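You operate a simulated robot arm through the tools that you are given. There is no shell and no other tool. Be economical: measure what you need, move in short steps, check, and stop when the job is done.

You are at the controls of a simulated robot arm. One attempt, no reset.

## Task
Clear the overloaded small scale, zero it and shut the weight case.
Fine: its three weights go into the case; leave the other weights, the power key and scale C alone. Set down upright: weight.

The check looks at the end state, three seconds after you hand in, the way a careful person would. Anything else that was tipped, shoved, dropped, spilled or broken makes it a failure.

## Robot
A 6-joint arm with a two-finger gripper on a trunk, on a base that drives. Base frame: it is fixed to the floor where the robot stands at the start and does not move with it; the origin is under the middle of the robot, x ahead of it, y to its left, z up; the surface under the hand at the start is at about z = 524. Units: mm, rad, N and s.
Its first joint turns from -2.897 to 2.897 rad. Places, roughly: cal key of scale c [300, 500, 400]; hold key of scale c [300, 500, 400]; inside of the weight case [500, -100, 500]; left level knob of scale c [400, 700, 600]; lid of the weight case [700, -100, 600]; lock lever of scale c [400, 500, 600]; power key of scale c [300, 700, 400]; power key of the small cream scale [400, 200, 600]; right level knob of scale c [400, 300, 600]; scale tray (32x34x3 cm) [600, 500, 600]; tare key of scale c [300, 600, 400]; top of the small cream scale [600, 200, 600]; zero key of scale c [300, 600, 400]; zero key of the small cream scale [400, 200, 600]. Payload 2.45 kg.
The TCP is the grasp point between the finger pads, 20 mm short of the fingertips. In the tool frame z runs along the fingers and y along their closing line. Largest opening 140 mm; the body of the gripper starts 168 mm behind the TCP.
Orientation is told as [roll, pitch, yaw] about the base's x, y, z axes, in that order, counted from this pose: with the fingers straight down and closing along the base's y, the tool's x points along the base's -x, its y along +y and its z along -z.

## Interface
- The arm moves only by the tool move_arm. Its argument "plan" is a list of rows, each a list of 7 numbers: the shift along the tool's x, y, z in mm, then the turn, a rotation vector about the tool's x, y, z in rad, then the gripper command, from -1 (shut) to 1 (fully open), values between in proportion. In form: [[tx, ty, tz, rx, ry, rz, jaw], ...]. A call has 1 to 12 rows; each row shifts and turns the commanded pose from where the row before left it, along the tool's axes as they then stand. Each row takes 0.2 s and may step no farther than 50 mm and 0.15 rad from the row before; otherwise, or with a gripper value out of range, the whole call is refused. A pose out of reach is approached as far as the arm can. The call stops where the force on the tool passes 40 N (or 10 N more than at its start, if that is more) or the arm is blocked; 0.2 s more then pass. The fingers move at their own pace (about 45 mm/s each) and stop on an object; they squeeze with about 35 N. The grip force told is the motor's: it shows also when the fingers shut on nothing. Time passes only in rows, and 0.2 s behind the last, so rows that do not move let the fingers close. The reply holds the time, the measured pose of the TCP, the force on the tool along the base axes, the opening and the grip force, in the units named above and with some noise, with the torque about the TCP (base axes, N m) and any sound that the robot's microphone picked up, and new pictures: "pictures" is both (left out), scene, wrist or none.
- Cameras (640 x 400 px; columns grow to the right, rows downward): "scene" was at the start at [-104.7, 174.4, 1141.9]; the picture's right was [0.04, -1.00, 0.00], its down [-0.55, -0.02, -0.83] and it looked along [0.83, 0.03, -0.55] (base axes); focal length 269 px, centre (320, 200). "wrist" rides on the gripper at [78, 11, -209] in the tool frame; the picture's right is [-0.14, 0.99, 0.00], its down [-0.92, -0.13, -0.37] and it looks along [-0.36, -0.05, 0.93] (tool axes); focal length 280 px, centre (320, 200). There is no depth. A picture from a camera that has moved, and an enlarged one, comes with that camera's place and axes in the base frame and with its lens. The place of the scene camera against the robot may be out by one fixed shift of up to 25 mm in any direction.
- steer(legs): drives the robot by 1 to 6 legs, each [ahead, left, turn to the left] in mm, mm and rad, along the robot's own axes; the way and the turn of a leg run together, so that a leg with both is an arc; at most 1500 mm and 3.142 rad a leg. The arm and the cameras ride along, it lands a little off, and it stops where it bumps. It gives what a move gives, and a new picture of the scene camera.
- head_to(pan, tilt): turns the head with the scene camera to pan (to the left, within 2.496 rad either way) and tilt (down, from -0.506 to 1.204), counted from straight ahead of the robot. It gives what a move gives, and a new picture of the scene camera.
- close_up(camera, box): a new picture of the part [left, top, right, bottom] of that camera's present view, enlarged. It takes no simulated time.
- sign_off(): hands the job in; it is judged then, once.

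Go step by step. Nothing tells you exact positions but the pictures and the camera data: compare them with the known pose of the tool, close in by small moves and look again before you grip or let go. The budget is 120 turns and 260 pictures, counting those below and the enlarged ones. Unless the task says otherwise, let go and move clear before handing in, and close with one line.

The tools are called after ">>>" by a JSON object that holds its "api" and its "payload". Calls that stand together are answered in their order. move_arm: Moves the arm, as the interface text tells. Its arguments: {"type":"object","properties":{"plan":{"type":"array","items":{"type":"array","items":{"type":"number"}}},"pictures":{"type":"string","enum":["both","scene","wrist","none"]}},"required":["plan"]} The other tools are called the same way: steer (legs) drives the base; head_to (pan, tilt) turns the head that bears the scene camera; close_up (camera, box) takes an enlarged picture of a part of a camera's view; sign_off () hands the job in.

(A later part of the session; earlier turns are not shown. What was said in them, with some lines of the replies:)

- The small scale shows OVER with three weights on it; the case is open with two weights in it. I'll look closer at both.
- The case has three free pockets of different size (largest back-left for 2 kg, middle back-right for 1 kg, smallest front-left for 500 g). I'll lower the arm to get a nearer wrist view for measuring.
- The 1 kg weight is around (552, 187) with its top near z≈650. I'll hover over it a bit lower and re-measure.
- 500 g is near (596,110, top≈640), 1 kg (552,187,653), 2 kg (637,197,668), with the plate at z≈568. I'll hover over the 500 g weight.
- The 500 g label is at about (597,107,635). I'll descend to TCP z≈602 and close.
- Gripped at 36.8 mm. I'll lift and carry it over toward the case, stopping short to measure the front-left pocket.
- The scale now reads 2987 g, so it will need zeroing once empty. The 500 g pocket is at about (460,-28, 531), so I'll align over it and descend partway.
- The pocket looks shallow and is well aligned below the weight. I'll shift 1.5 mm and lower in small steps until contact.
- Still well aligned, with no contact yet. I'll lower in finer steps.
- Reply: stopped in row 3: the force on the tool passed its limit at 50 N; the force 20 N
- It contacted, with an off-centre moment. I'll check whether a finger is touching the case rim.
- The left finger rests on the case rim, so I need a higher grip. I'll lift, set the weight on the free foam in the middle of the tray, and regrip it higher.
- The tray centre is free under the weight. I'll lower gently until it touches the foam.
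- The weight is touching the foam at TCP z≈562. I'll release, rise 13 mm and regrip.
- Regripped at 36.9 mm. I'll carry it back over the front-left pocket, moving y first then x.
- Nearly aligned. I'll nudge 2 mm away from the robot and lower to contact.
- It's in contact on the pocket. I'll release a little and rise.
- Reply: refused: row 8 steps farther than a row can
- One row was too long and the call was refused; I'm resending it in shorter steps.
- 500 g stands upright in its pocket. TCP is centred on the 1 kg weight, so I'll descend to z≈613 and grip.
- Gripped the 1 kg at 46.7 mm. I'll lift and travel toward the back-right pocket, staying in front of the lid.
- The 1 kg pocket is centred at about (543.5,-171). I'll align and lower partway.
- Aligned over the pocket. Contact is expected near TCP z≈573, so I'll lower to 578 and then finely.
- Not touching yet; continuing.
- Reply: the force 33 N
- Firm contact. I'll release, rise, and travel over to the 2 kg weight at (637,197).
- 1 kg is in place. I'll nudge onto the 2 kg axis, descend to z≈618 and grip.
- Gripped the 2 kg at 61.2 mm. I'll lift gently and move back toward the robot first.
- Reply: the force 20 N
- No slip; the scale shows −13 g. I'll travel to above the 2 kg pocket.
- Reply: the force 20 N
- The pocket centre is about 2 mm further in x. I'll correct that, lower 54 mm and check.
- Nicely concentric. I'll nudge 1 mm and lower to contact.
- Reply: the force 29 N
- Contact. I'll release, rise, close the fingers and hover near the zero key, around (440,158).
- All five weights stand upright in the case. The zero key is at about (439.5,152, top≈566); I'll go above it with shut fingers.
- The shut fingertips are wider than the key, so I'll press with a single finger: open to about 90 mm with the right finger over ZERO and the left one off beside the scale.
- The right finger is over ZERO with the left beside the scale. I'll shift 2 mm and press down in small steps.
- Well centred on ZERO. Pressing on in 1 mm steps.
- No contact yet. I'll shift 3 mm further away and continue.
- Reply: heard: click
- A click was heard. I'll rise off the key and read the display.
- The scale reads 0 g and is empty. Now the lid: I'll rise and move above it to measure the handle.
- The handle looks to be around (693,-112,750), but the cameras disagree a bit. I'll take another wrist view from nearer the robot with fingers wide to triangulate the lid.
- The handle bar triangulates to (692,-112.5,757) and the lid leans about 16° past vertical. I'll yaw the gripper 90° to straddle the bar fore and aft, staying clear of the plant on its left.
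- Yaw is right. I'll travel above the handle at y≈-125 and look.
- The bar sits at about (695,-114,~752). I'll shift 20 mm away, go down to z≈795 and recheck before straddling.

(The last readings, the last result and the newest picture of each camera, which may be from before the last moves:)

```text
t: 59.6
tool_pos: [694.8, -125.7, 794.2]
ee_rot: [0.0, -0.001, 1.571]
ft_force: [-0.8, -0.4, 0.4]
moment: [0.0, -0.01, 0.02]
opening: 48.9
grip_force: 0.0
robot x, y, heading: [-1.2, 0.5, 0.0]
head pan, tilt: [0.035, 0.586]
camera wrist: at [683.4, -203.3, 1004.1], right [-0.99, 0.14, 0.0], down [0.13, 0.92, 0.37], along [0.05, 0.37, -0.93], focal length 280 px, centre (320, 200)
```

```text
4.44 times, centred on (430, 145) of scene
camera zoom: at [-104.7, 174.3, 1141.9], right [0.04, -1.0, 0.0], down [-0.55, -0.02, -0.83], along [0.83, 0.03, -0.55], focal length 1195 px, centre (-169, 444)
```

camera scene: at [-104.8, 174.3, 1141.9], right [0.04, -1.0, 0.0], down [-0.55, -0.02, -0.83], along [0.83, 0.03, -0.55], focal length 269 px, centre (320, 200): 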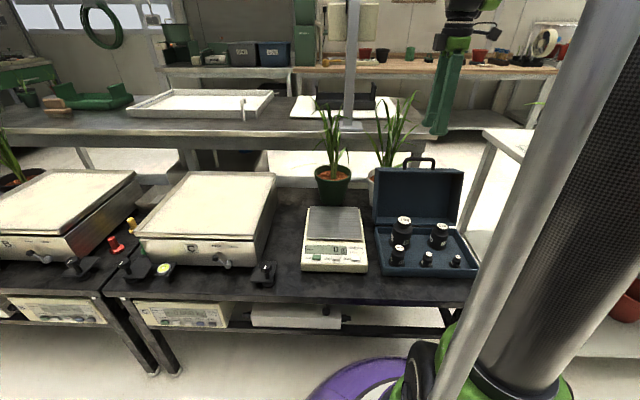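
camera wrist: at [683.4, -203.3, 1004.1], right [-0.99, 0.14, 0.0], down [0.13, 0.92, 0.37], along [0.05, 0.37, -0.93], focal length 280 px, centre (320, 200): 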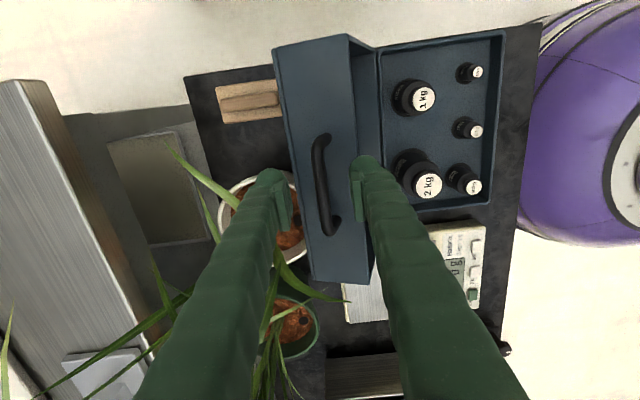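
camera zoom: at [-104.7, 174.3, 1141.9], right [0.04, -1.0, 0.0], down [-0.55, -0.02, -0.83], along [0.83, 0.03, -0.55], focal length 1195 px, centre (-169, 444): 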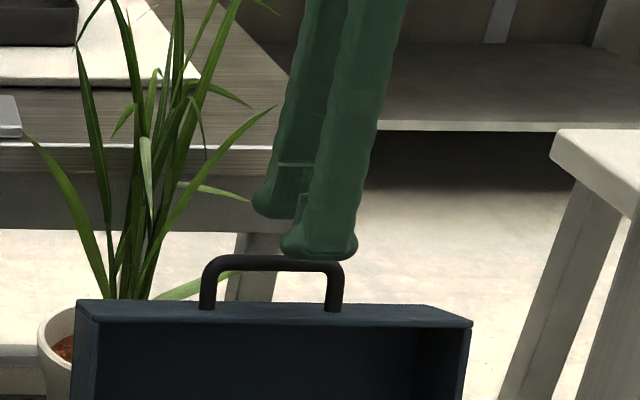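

The bar lies centrally between the fingers. I'll nudge 3 mm left and descend to straddle it.

>>> {"api": "move_arm", "payload": {"plan": [[-3, 0, 15, 0, 0, 0, -0.3], [0, 0, 14, 0, 0, 0, -0.3], [0, 0, 8, 0, 0, 0, -0.3], [0, 0, 0, 0, 0, 0, -0.3]], "pictures": "none"}}

>>> {"api": "close_up", "payload": {"camera": "wrist", "box": [220, 110, 420, 235]}}

>>> {"api": "close_up", "payload": {"camera": "scene", "box": [370, 110, 490, 200]}}

```text
t: 60.6
tool_pos: [693.3, -121.4, 756.7]
ee_rot: [-0.001, 0.001, 1.571]
ft_force: [1.2, 0.2, 0.5]
moment: [0.01, 0.01, 0.01]
opening: 48.9
grip_force: 0.1
robot x, y, heading: [-3.1, -1.9, 0.002]
head pan, tilt: [0.035, 0.586]
```

```text
3.20 times, centred on (320, 172) of wrist
camera zoom: at [683.5, -199.8, 966.5], right [-0.99, 0.14, 0.0], down [0.13, 0.92, 0.37], along [0.05, 0.37, -0.93], focal length 897 px, centre (320, 288)
```

zoom: 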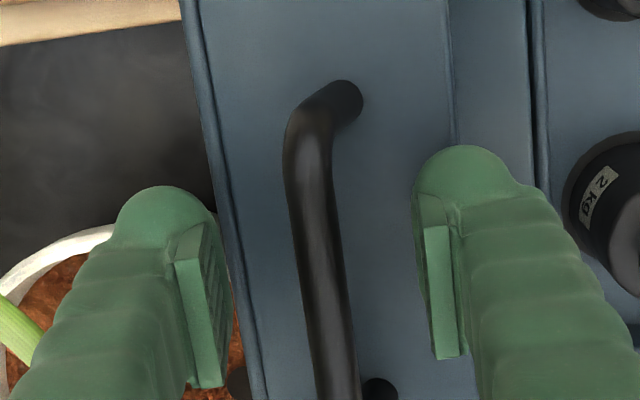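

```text
4.44 times, centred on (430, 155) of scene
camera zoom: at [-104.7, 174.3, 1141.9], right [0.04, -1.0, 0.0], down [-0.55, -0.02, -0.83], along [0.83, 0.03, -0.55], focal length 1195 px, centre (-169, 400)
```

zoom: 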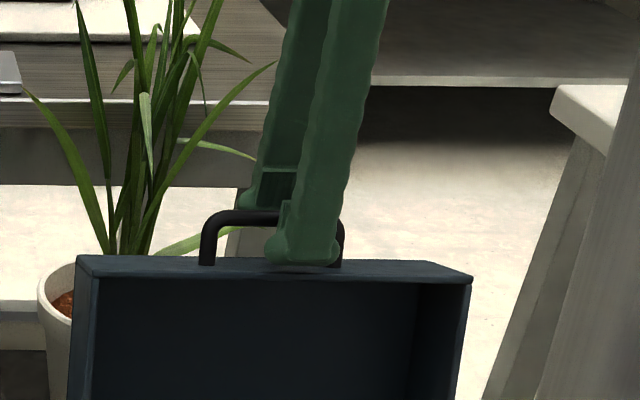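

The fingers straddle the bar. Closing on it.

>>> {"api": "move_arm", "payload": {"plan": [[0, 0, 0, 0, 0, 0, -1], [0, 0, 0, 0, 0, 0, -1], [0, 0, 0, 0, 0, 0, -1], [0, 0, 0, 0, 0, 0, -1]], "pictures": "none"}}

>>> {"api": "close_up", "payload": {"camera": "wrist", "box": [220, 110, 420, 235]}}

>>> {"api": "close_up", "payload": {"camera": "scene", "box": [370, 110, 490, 200]}}

```text
t: 61.6
tool_pos: [694.0, -121.1, 756.4]
ee_rot: [0.003, 0.0, 1.571]
ft_force: [-8.3, 0.2, -5.8]
moment: [0.01, 0.05, -0.3]
opening: 7.9
grip_force: 35.4
robot x, y, heading: [-1.5, -2.7, 0.002]
head pan, tilt: [0.035, 0.586]
```

```text
3.20 times, centred on (320, 172) of wrist
camera zoom: at [683.0, -199.8, 966.5], right [-0.99, 0.14, 0.0], down [0.13, 0.92, 0.37], along [0.05, 0.37, -0.93], focal length 897 px, centre (320, 288)
```

zoom: 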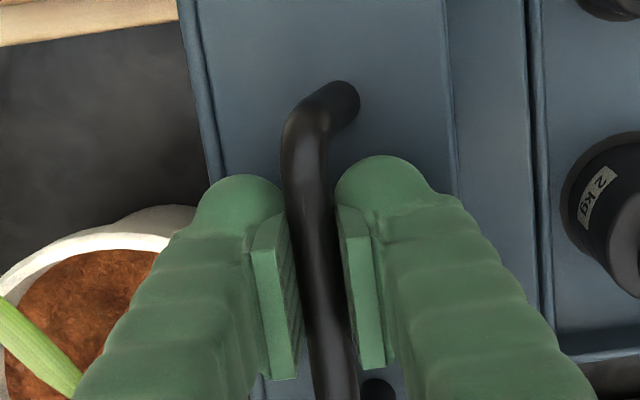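

```text
4.44 times, centred on (430, 155) of scene
camera zoom: at [-104.8, 174.3, 1141.9], right [0.04, -1.0, 0.0], down [-0.55, -0.02, -0.83], along [0.83, 0.03, -0.55], focal length 1195 px, centre (-169, 400)
```

zoom: 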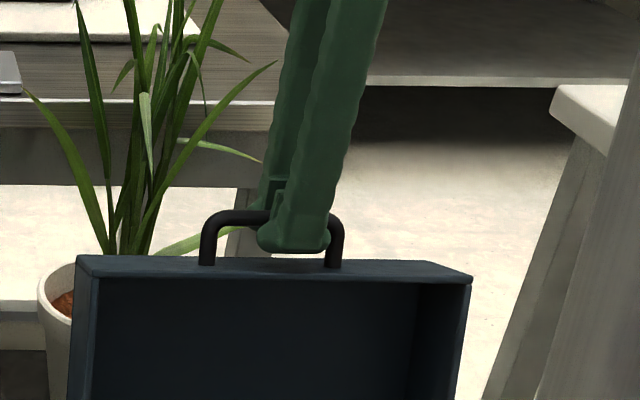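

Gripped on the bar (7.9 mm). With the hinge at about (600,547) the arc radius is 229 mm; I'll begin the arc gently and watch the forces.

>>> {"api": "move_arm", "payload": {"plan": [[0, 9.2, -3.9, 0, 0, 0, -1], [0, 9.4, -3.5, 0, 0, 0, -1], [0, 9.5, -3.1, 0, 0, 0, -1], [0, 9.6, -2.6, 0, 0, 0, -1], [0, 0, 0, 0, 0, 0, -1]], "pictures": "wrist"}}

>>> {"api": "close_up", "payload": {"camera": "scene", "box": [360, 110, 500, 280]}}

```text
t: 62.8
tool_pos: [655.9, -120.2, 769.5]
ee_rot: [0.001, -0.001, 1.573]
ft_force: [-2.3, 4.3, -13.6]
moment: [0.14, 0.02, -0.21]
opening: 7.4
grip_force: 35.8
robot x, y, heading: [-0.2, 1.5, -0.002]
head pan, tilt: [0.035, 0.586]
camera wrist: at [646.3, -199.8, 979.8], right [-0.99, 0.14, 0.0], down [0.13, 0.92, 0.37], along [0.05, 0.37, -0.93], focal length 280 px, centre (320, 200)
```

wrist: 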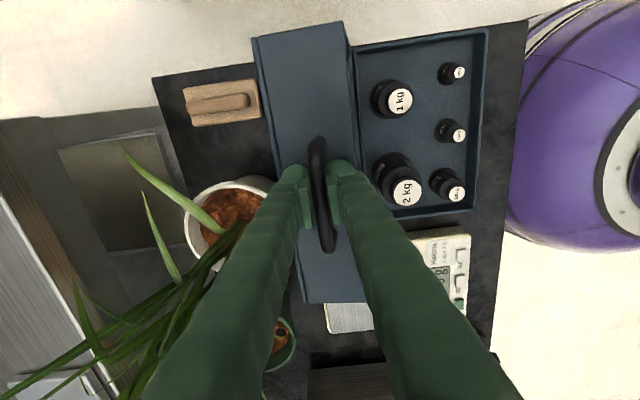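

```text
2.35 times, centred on (430, 195) of scene
camera zoom: at [-104.4, 174.4, 1142.0], right [0.04, -1.0, 0.0], down [-0.55, -0.02, -0.83], along [0.83, 0.03, -0.55], focal length 633 px, centre (61, 212)
```

zoom: 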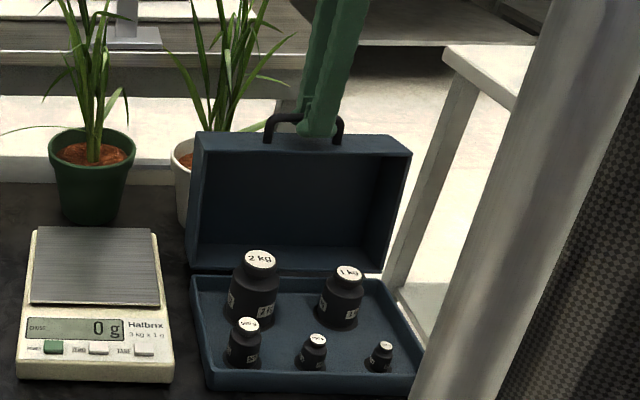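

The lid follows. There's some downward pull, so I'll rise a little less on the next part.

>>> {"api": "move_arm", "payload": {"plan": [[0, 9.8, -1, 0, 0, 0, -1], [0, 9.8, -0.8, 0, 0, 0, -1], [0, 9.9, -0.4, 0, 0, 0, -1], [0, 9.9, 0, 0, 0, 0, -1], [0, 10, 0.2, 0, 0, 0, -1], [0, 10, 0.3, 0, 0, 0, -1]], "pictures": "none"}}

>>> {"api": "close_up", "payload": {"camera": "scene", "box": [360, 110, 500, 280]}}

```text
t: 64.2
tool_pos: [597.1, -121.9, 771.0]
ee_rot: [0.0, 0.0, 1.57]
ft_force: [0.0, -0.7, 30.2]
moment: [-0.1, 0.03, 0.12]
opening: 6.5
grip_force: 34.3
robot x, y, heading: [0.4, 2.1, -0.0]
head pan, tilt: [0.035, 0.586]
```

```text
2.35 times, centred on (430, 195) of scene
camera zoom: at [-105.5, 174.4, 1141.8], right [0.04, -1.0, 0.0], down [-0.55, -0.02, -0.83], along [0.83, 0.03, -0.55], focal length 633 px, centre (61, 212)
```

zoom: 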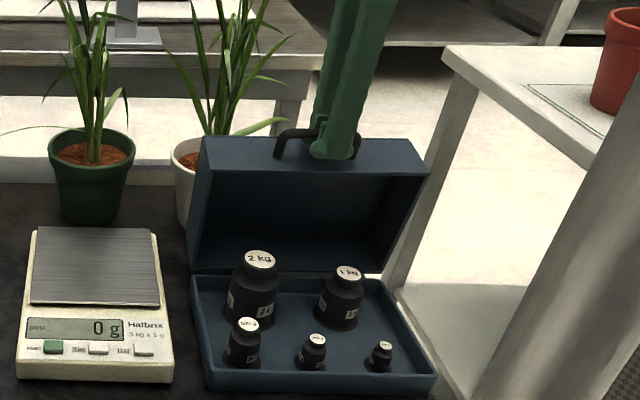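

It's now pushing up, so the original arc was right; I'll raise 4 mm and check.

>>> {"api": "move_arm", "payload": {"plan": [[0, 0, -2, 0, 0, 0, -1], [0, 0, -2, 0, 0, 0, -1], [0, 0, 0, 0, 0, 0, -1]], "pictures": "none"}}

```text
t: 65.0
tool_pos: [598.1, -120.9, 773.4]
ee_rot: [0.002, 0.0, 1.572]
ft_force: [0.3, -3.1, -37.3]
moment: [-0.01, 0.0, 0.05]
opening: 6.9
grip_force: 35.2
robot x, y, heading: [-1.5, -3.1, 0.002]
head pan, tilt: [0.035, 0.586]
```

The arc is stiff when clamped. I'll loosen to a loose cage of about 14 mm around the bar so it can slide, and carry on along the arc.

>>> {"api": "move_arm", "payload": {"plan": [[0, 0, 0, 0, 0, 0, -0.8], [0, 0, 0, 0, 0, 0, -0.8], [0, 10, 0.8, 0, 0, 0, -0.8], [0, 9.8, 1.2, 0, 0, 0, -0.8], [0, 9.7, 1.4, 0, 0, 0, -0.8], [0, 9.7, 1.7, 0, 0, 0, -0.8], [0, 9.5, 2.3, 0, 0, 0, -0.8], [0, 9.5, 2.6, 0, 0, 0, -0.8], [0, 0, 0, 0, 0, 0, -0.8]], "pictures": "wrist"}}

>>> {"api": "close_up", "payload": {"camera": "scene", "box": [360, 110, 500, 280]}}

```text
t: 67.0
tool_pos: [539.8, -121.0, 765.3]
ee_rot: [-0.001, 0.0, 1.571]
ft_force: [0.6, -0.2, -0.4]
moment: [0.0, 0.01, 0.0]
opening: 14.4
grip_force: 0.1
robot x, y, heading: [-1.0, 0.8, -0.0]
head pan, tilt: [0.035, 0.586]
camera wrist: at [528.7, -199.4, 975.8], right [-0.99, 0.14, 0.0], down [0.13, 0.92, 0.37], along [0.05, 0.37, -0.93], focal length 280 px, centre (320, 200)
```

wrist: 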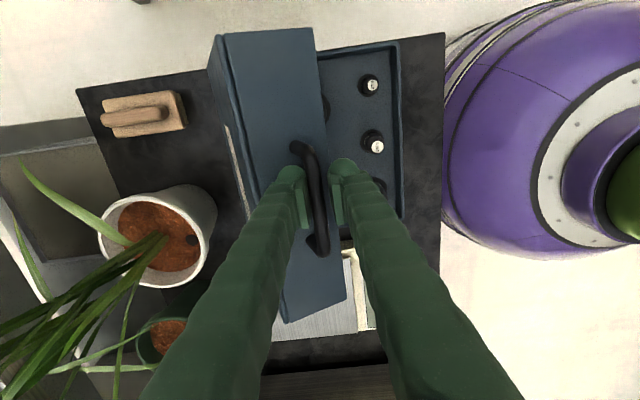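

```text
2.35 times, centred on (430, 195) of scene
camera zoom: at [-104.8, 174.3, 1141.9], right [0.04, -1.0, 0.0], down [-0.55, -0.02, -0.83], along [0.83, 0.03, -0.55], focal length 633 px, centre (61, 212)
```

zoom: 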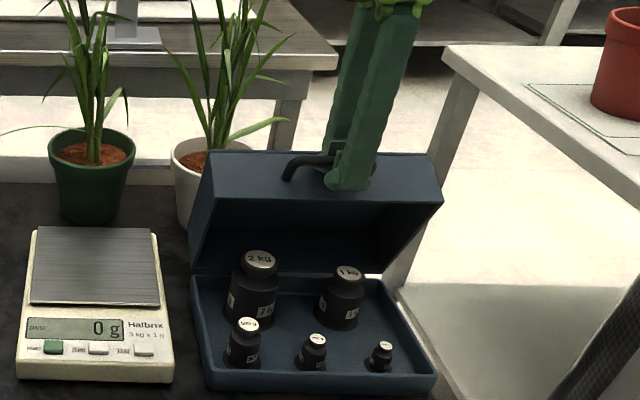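

Works smoothly with near-zero force. Continuing along the arc.

>>> {"api": "move_arm", "payload": {"plan": [[0, 9.4, 3.6, 0, 0, 0, -0.8], [0, 9.3, 3.6, 0, 0, 0, -0.8], [0, 9.0, 4.2, 0, 0, 0, -0.8], [0, 8.9, 4.5, 0, 0, 0, -0.8], [0, 8.6, 4.9, 0, 0, 0, -0.8], [0, 8.5, 5.1, 0, 0, 0, -0.8], [0, 8.2, 5.5, 0, 0, 0, -0.8], [0, 8.0, 5.6, 0, 0, 0, -0.8], [0, 0, 0, 0, 0, 0, -0.8]], "pictures": "wrist"}}

>>> {"api": "close_up", "payload": {"camera": "scene", "box": [360, 110, 500, 280]}}

```text
t: 69.0
tool_pos: [466.8, -120.0, 729.0]
ee_rot: [0.0, -0.002, 1.571]
ft_force: [-21.8, 1.2, 32.3]
moment: [0.06, -0.74, 0.13]
opening: 14.1
grip_force: 0.0
robot x, y, heading: [-1.8, -4.5, -0.003]
head pan, tilt: [0.035, 0.586]
camera wrist: at [457.2, -199.3, 939.1], right [-0.99, 0.14, 0.0], down [0.13, 0.92, 0.37], along [0.05, 0.37, -0.93], focal length 280 px, centre (320, 200)
```

wrist: 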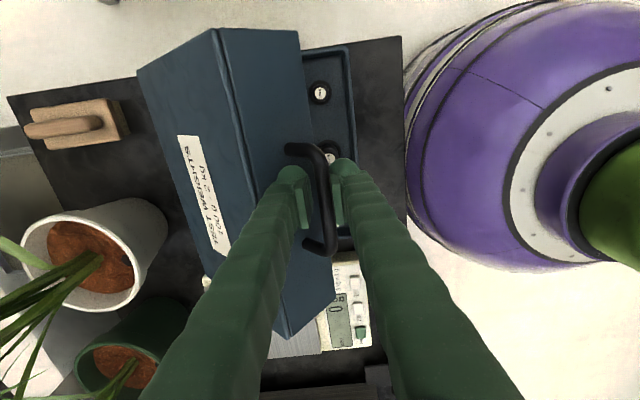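

```text
2.35 times, centred on (430, 195) of scene
camera zoom: at [-106.2, 174.5, 1141.8], right [0.04, -1.0, 0.0], down [-0.55, -0.02, -0.83], along [0.83, 0.03, -0.55], focal length 633 px, centre (61, 212)
```

zoom: 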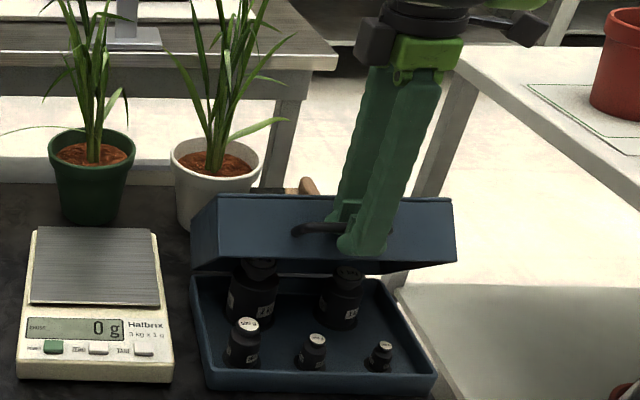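

The back finger tip has met the lid wall. I'll raise 8 mm and narrow the cage slightly.

>>> {"api": "move_arm", "payload": {"plan": [[0, 1, -4, 0, 0, 0, -0.84], [0, 0, -4, 0, 0, 0, -0.84], [0, 0, 0, 0, 0, 0, -0.84]], "pictures": "none"}}

>>> {"api": "close_up", "payload": {"camera": "wrist", "box": [220, 110, 420, 235]}}

```text
t: 69.8
tool_pos: [468.6, -121.6, 736.1]
ee_rot: [0.0, 0.0, 1.57]
ft_force: [1.4, -0.1, -1.0]
moment: [0.01, 0.02, -0.03]
opening: 11.3
grip_force: 0.1
robot x, y, heading: [0.6, -0.2, 0.002]
head pan, tilt: [0.035, 0.586]
```

```text
3.20 times, centred on (320, 172) of wrist
camera zoom: at [457.6, -199.4, 946.5], right [-0.99, 0.14, 0.0], down [0.13, 0.92, 0.37], along [0.05, 0.37, -0.93], focal length 897 px, centre (320, 288)
```

zoom: 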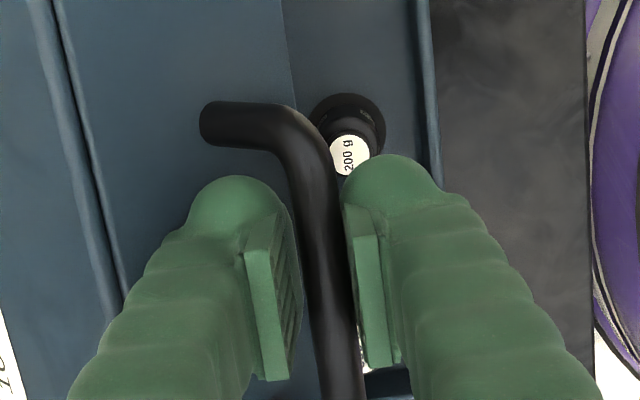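

Free again. Continuing three more arc steps.

>>> {"api": "move_arm", "payload": {"plan": [[0, 7.6, 6.0, 0, 0, 0, -0.84], [0, 7.6, 6.3, 0, 0, 0, -0.84], [0, 7.1, 6.7, 0, 0, 0, -0.84], [0, 6.9, 7.0, 0, 0, 0, -0.84], [0, 0, 0, 0, 0, 0, -0.84]], "pictures": "none"}}

>>> {"api": "close_up", "payload": {"camera": "wrist", "box": [220, 110, 420, 235]}}

>>> {"api": "close_up", "payload": {"camera": "scene", "box": [360, 140, 500, 280]}}

```text
t: 71.0
tool_pos: [437.8, -119.9, 709.0]
ee_rot: [-0.001, 0.0, 1.572]
ft_force: [-1.2, 0.4, -0.5]
moment: [0.02, 0.01, 0.02]
opening: 11.7
grip_force: 0.1
robot x, y, heading: [-2.0, -3.1, -0.002]
head pan, tilt: [0.035, 0.586]
```

```text
3.20 times, centred on (320, 172) of wrist
camera zoom: at [428.0, -199.2, 920.6], right [-0.99, 0.14, 0.0], down [0.13, 0.92, 0.37], along [0.05, 0.37, -0.93], focal length 897 px, centre (320, 288)
```

zoom: 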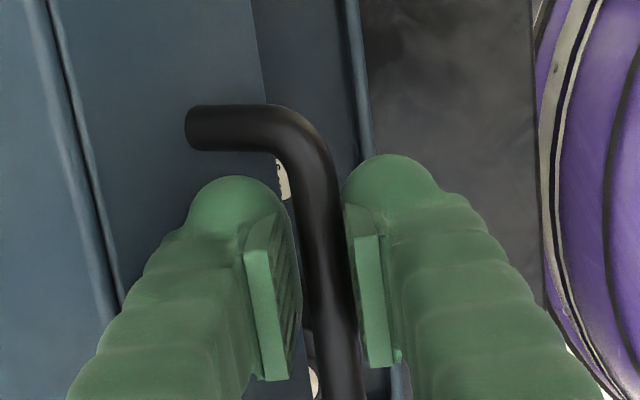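

```text
2.86 times, centred on (430, 210) of scene
camera zoom: at [-104.9, 174.3, 1141.9], right [0.04, -1.0, 0.0], down [-0.55, -0.02, -0.83], along [0.83, 0.03, -0.55], focal length 768 px, centre (6, 171)
```

zoom: 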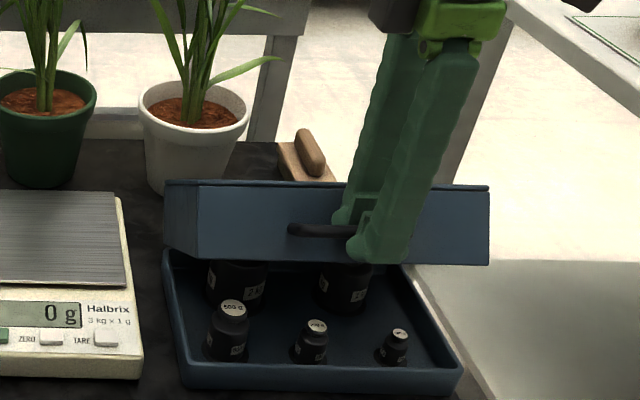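

Good. Continuing.

>>> {"api": "move_arm", "payload": {"plan": [[0, 6.5, 7.3, 0, 0, 0, -0.84], [0, 6.3, 7.6, 0, 0, 0, -0.84], [0, 5.9, 7.9, 0, 0, 0, -0.84], [0, 5.6, 8.0, 0, 0, 0, -0.84], [0, 0, 0, 0, 0, 0, -0.84]], "pictures": "none"}}

>>> {"api": "close_up", "payload": {"camera": "wrist", "box": [220, 110, 420, 235]}}

>>> {"api": "close_up", "payload": {"camera": "scene", "box": [360, 140, 500, 280]}}

```text
t: 72.2
tool_pos: [414.6, -119.6, 680.5]
ee_rot: [0.0, 0.001, 1.571]
ft_force: [-1.0, -0.2, 0.4]
moment: [0.04, -0.01, -0.01]
opening: 11.6
grip_force: 0.0
robot x, y, heading: [-1.3, 1.0, 0.001]
head pan, tilt: [0.035, 0.586]
```

```text
3.20 times, centred on (320, 172) of wrist
camera zoom: at [403.7, -199.2, 889.8], right [-0.99, 0.14, 0.0], down [0.13, 0.92, 0.37], along [0.05, 0.37, -0.93], focal length 897 px, centre (320, 288)
```

zoom: 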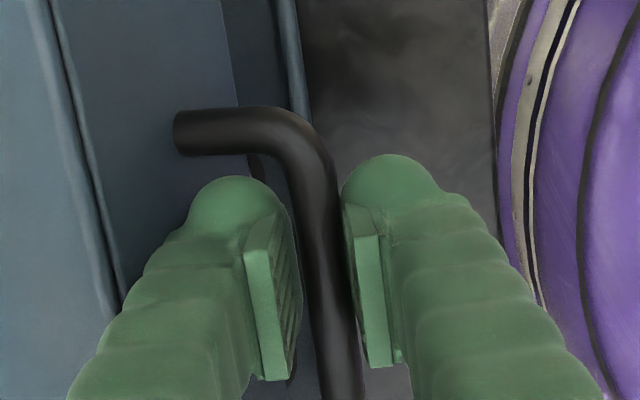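

```text
2.86 times, centred on (430, 210) of scene
camera zoom: at [-104.8, 174.3, 1141.9], right [0.04, -1.0, 0.0], down [-0.55, -0.02, -0.83], along [0.83, 0.03, -0.55], focal length 768 px, centre (6, 171)
```

zoom: 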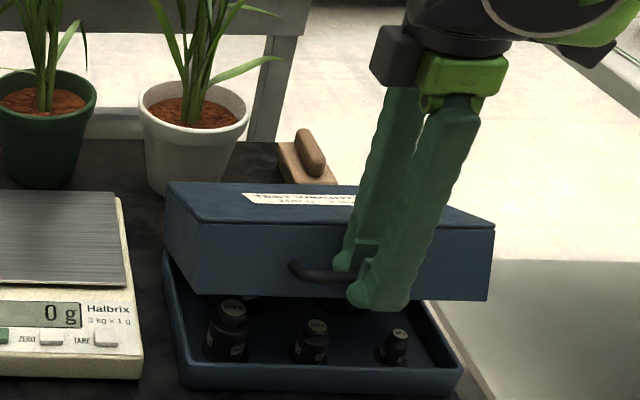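

Continuing; the lid follows down.

>>> {"api": "move_arm", "payload": {"plan": [[0, 5.2, 8.3, 0, 0, 0, -0.84], [0, 4.8, 8.6, 0, 0, 0, -0.84], [0, 4.4, 8.8, 0, 0, 0, -0.84], [0, 4.1, 8.9, 0, 0, 0, -0.84], [0, 0, 0, 0, 0, 0, -0.84]], "pictures": "none"}}

>>> {"api": "close_up", "payload": {"camera": "wrist", "box": [220, 110, 420, 235]}}

>>> {"api": "close_up", "payload": {"camera": "scene", "box": [360, 140, 500, 280]}}

```text
t: 73.4
tool_pos: [396.7, -120.1, 644.7]
ee_rot: [-0.002, 0.0, 1.571]
ft_force: [-1.1, 0.0, -0.1]
moment: [0.03, 0.02, 0.01]
opening: 11.9
grip_force: 0.6
robot x, y, heading: [-0.1, -0.8, 0.001]
head pan, tilt: [0.035, 0.586]
```

```text
3.20 times, centred on (320, 172) of wrist
camera zoom: at [385.7, -199.3, 854.8], right [-0.99, 0.14, 0.0], down [0.13, 0.92, 0.37], along [0.05, 0.37, -0.93], focal length 897 px, centre (320, 288)
```

zoom: 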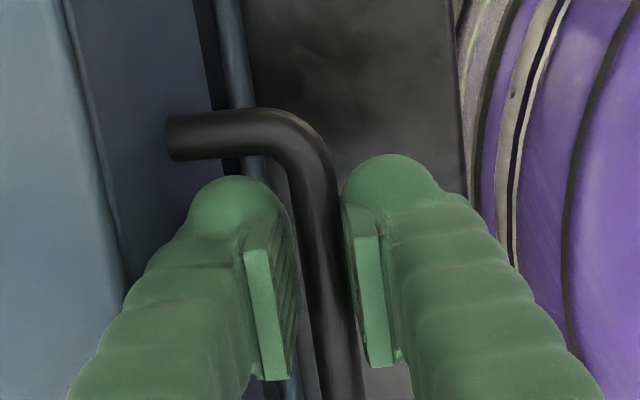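

```text
2.86 times, centred on (430, 210) of scene
camera zoom: at [-104.8, 174.3, 1141.9], right [0.04, -1.0, 0.0], down [-0.55, -0.02, -0.83], along [0.83, 0.03, -0.55], focal length 768 px, centre (6, 171)
```

zoom: 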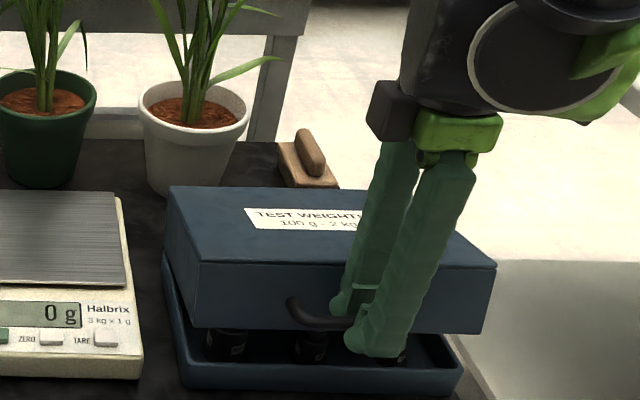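

Nearly shut. Continuing with the last arc steps.

>>> {"api": "move_arm", "payload": {"plan": [[0, 3.6, 9.1, 0, 0, 0, -0.84], [0, 3.3, 9.2, 0, 0, 0, -0.84], [0, 2.8, 9.4, 0, 0, 0, -0.84], [0, 2.5, 9.5, 0, 0, 0, -0.84], [0, 0, 0, 0, 0, 0, -0.84]], "pictures": "none"}}

>>> {"api": "close_up", "payload": {"camera": "wrist", "box": [220, 110, 420, 235]}}

>>> {"api": "close_up", "payload": {"camera": "scene", "box": [360, 150, 500, 290]}}

```text
t: 74.6
tool_pos: [383.2, -121.3, 607.8]
ee_rot: [0.001, 0.001, 1.572]
ft_force: [0.2, 0.0, -0.8]
moment: [-0.02, 0.05, -0.05]
opening: 11.1
grip_force: 0.0
robot x, y, heading: [-1.5, 1.6, 0.002]
head pan, tilt: [0.035, 0.586]
```

```text
3.20 times, centred on (320, 172) of wrist
camera zoom: at [373.4, -199.2, 817.8], right [-0.99, 0.14, 0.0], down [0.13, 0.92, 0.37], along [0.05, 0.37, -0.93], focal length 897 px, centre (320, 288)
```

zoom: 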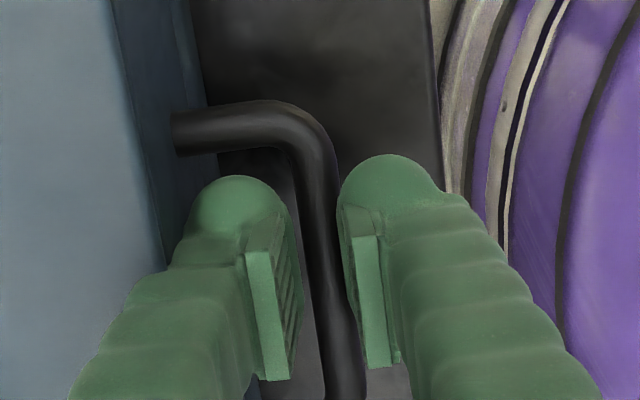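

```text
2.86 times, centred on (430, 220) of scene
camera zoom: at [-104.8, 174.3, 1141.9], right [0.04, -1.0, 0.0], down [-0.55, -0.02, -0.83], along [0.83, 0.03, -0.55], focal length 768 px, centre (6, 143)
```

zoom: 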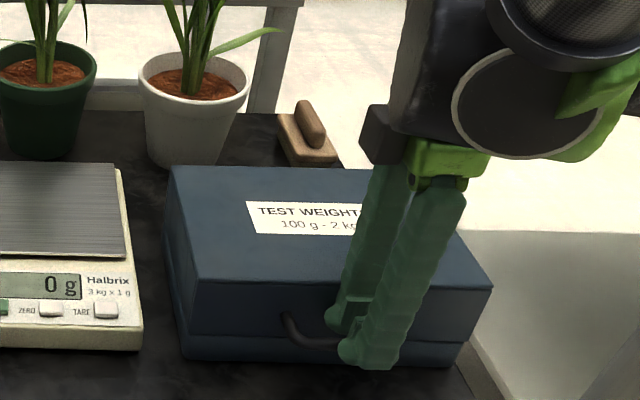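

The lid looks shut. I'll widen the cage slightly and rise straight up, clear of the handle.

>>> {"api": "move_arm", "payload": {"plan": [[0, 0, 0, 0, 0, 0, -0.78], [0, 0, -10, 0, 0, 0, -0.78], [0, 0, -20, 0, 0, 0, -0.78], [0, 0, -40, 0, 0, 0, -0.78], [0, 0, -50, 0, 0, 0, -0.78], [0, 0, -50, 0, 0, 0, -0.78], [0, 0, 0, 0, 0, 0, -0.78]], "pictures": "wrist"}}

>>> {"api": "close_up", "payload": {"camera": "scene", "box": [360, 170, 500, 290]}}

```text
t: 76.2
tool_pos: [399.6, -124.1, 784.8]
ee_rot: [0.0, 0.0, 1.573]
ft_force: [0.0, -0.1, 0.4]
moment: [0.01, -0.01, 0.02]
opening: 15.5
grip_force: 0.1
robot x, y, heading: [1.5, 2.0, -0.001]
head pan, tilt: [0.035, 0.586]
camera wrist: at [389.8, -203.3, 995.1], right [-0.99, 0.14, 0.0], down [0.13, 0.92, 0.37], along [0.05, 0.37, -0.93], focal length 280 px, centre (320, 200)
```

wrist: 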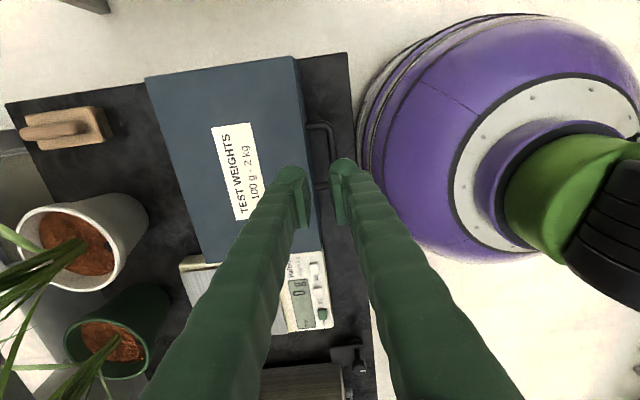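

```text
3.33 times, centred on (430, 230) of scene
camera zoom: at [-104.9, 175.2, 1141.9], right [0.04, -1.0, 0.0], down [-0.55, -0.02, -0.83], along [0.83, 0.04, -0.55], focal length 896 px, centre (-47, 100)
```

zoom: 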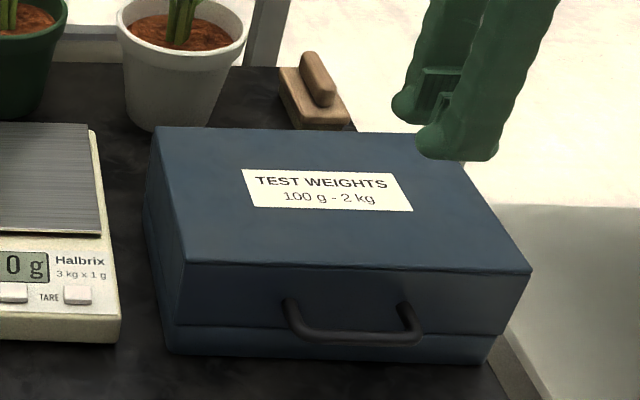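

The lid appears down all round; one zoom to confirm the seam.

>>> {"api": "close_up", "payload": {"camera": "scene", "box": [370, 220, 490, 290]}}

>>> {"api": "head_to", "payload": {"pan": -0.1, "tilt": 0.65}}

```text
5.33 times, centred on (430, 255) of scene
camera zoom: at [-104.9, 175.2, 1141.9], right [0.04, -1.0, 0.0], down [-0.55, -0.02, -0.83], along [0.83, 0.04, -0.55], focal length 1434 px, centre (-267, -93)
```

zoom: 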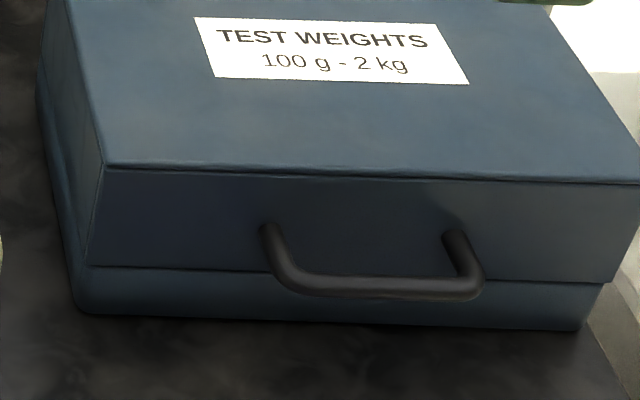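

```text
t: 76.9
tool_pos: [397.9, -124.3, 783.8]
ee_rot: [-0.001, 0.0, 1.575]
ft_force: [0.5, 1.0, -0.2]
moment: [0.01, 0.05, 0.0]
opening: 15.5
grip_force: 0.1
robot x, y, heading: [-0.8, 3.6, -0.002]
head pan, tilt: [-0.099, 0.649]
camera scene: at [-105.0, 175.7, 1141.8], right [0.05, -1.0, 0.0], down [-0.55, -0.03, -0.83], along [0.83, 0.04, -0.56], focal length 269 px, centre (320, 200)
```

scene: 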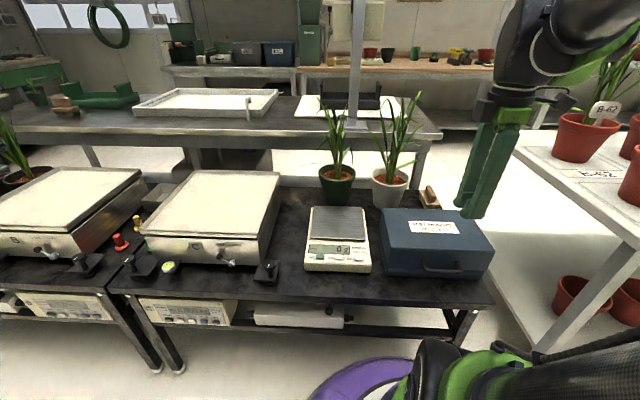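

The lid is shut flush and the scale reads 0 g. The arm is folded close to the trunk and off its commanded pose, so I'll move it forward and up to free space before handing in.

>>> {"api": "move_arm", "payload": {"plan": [[0, -30, -20, 0, 0, 0, -0.5], [0, -40, -20, 0, 0, 0, -0.5], [0, -30, -20, 0, 0, 0, -0.5], [0, 0, 0, 0, 0, 0, -0.5]], "pictures": "both"}}

>>> {"api": "close_up", "payload": {"camera": "scene", "box": [280, 160, 500, 300]}}

```text
t: 77.9
tool_pos: [484.1, -121.6, 837.7]
ee_rot: [0.002, 0.0, 1.568]
ft_force: [0.3, -0.2, 0.3]
moment: [0.0, 0.0, -0.03]
opening: 34.9
grip_force: 0.2
robot x, y, heading: [-2.9, -1.6, -0.001]
head pan, tilt: [-0.099, 0.649]
camera scene: at [-107.2, 162.6, 1136.5], right [-0.1, -0.99, 0.0], down [-0.6, 0.06, -0.8], along [0.79, -0.08, -0.6], focal length 269 px, centre (320, 200)
camera wrist: at [472.3, -200.0, 1048.4], right [-0.99, 0.14, 0.0], down [0.13, 0.92, 0.37], along [0.05, 0.37, -0.93], focal length 280 px, centre (320, 200)
```

scene: 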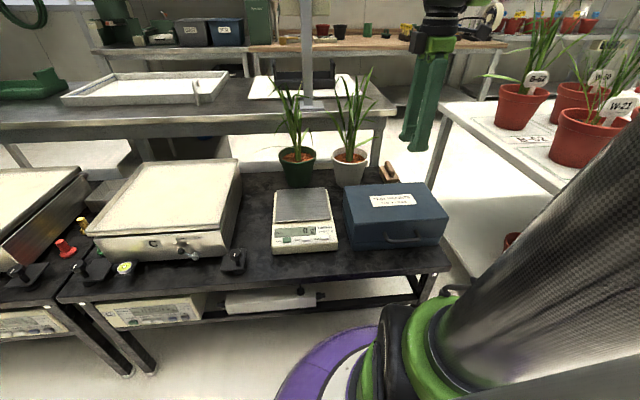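
wrist: 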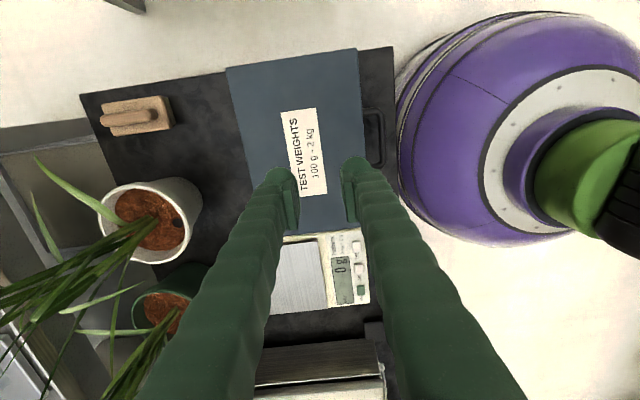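

```text
2.86 times, centred on (390, 230) of scene
camera zoom: at [-107.2, 162.6, 1136.5], right [-0.1, -0.99, 0.0], down [-0.6, 0.06, -0.8], along [0.79, -0.08, -0.6], focal length 768 px, centre (120, 114)
```

zoom: 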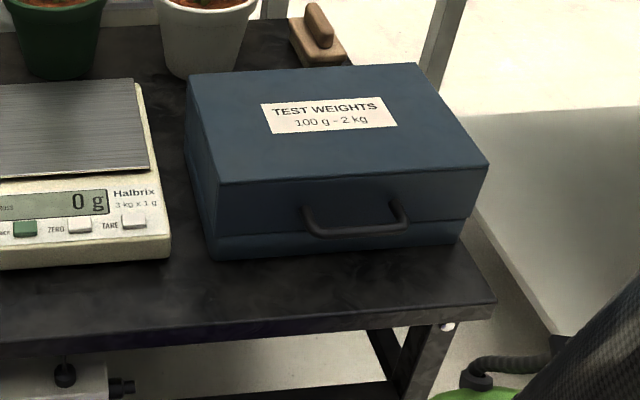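

The scale is empty and reads 0 g, the case is shut with all the weights inside, and the arm is clear of everything. Handing in.

>>> {"api": "sign_off", "payload": {}}

```text
The job is handed in.
```

The small scale is cleared and reads 0 g. Its 500 g, 1 kg and 2 kg weights stand upright in their case pockets, and the case lid is shut.
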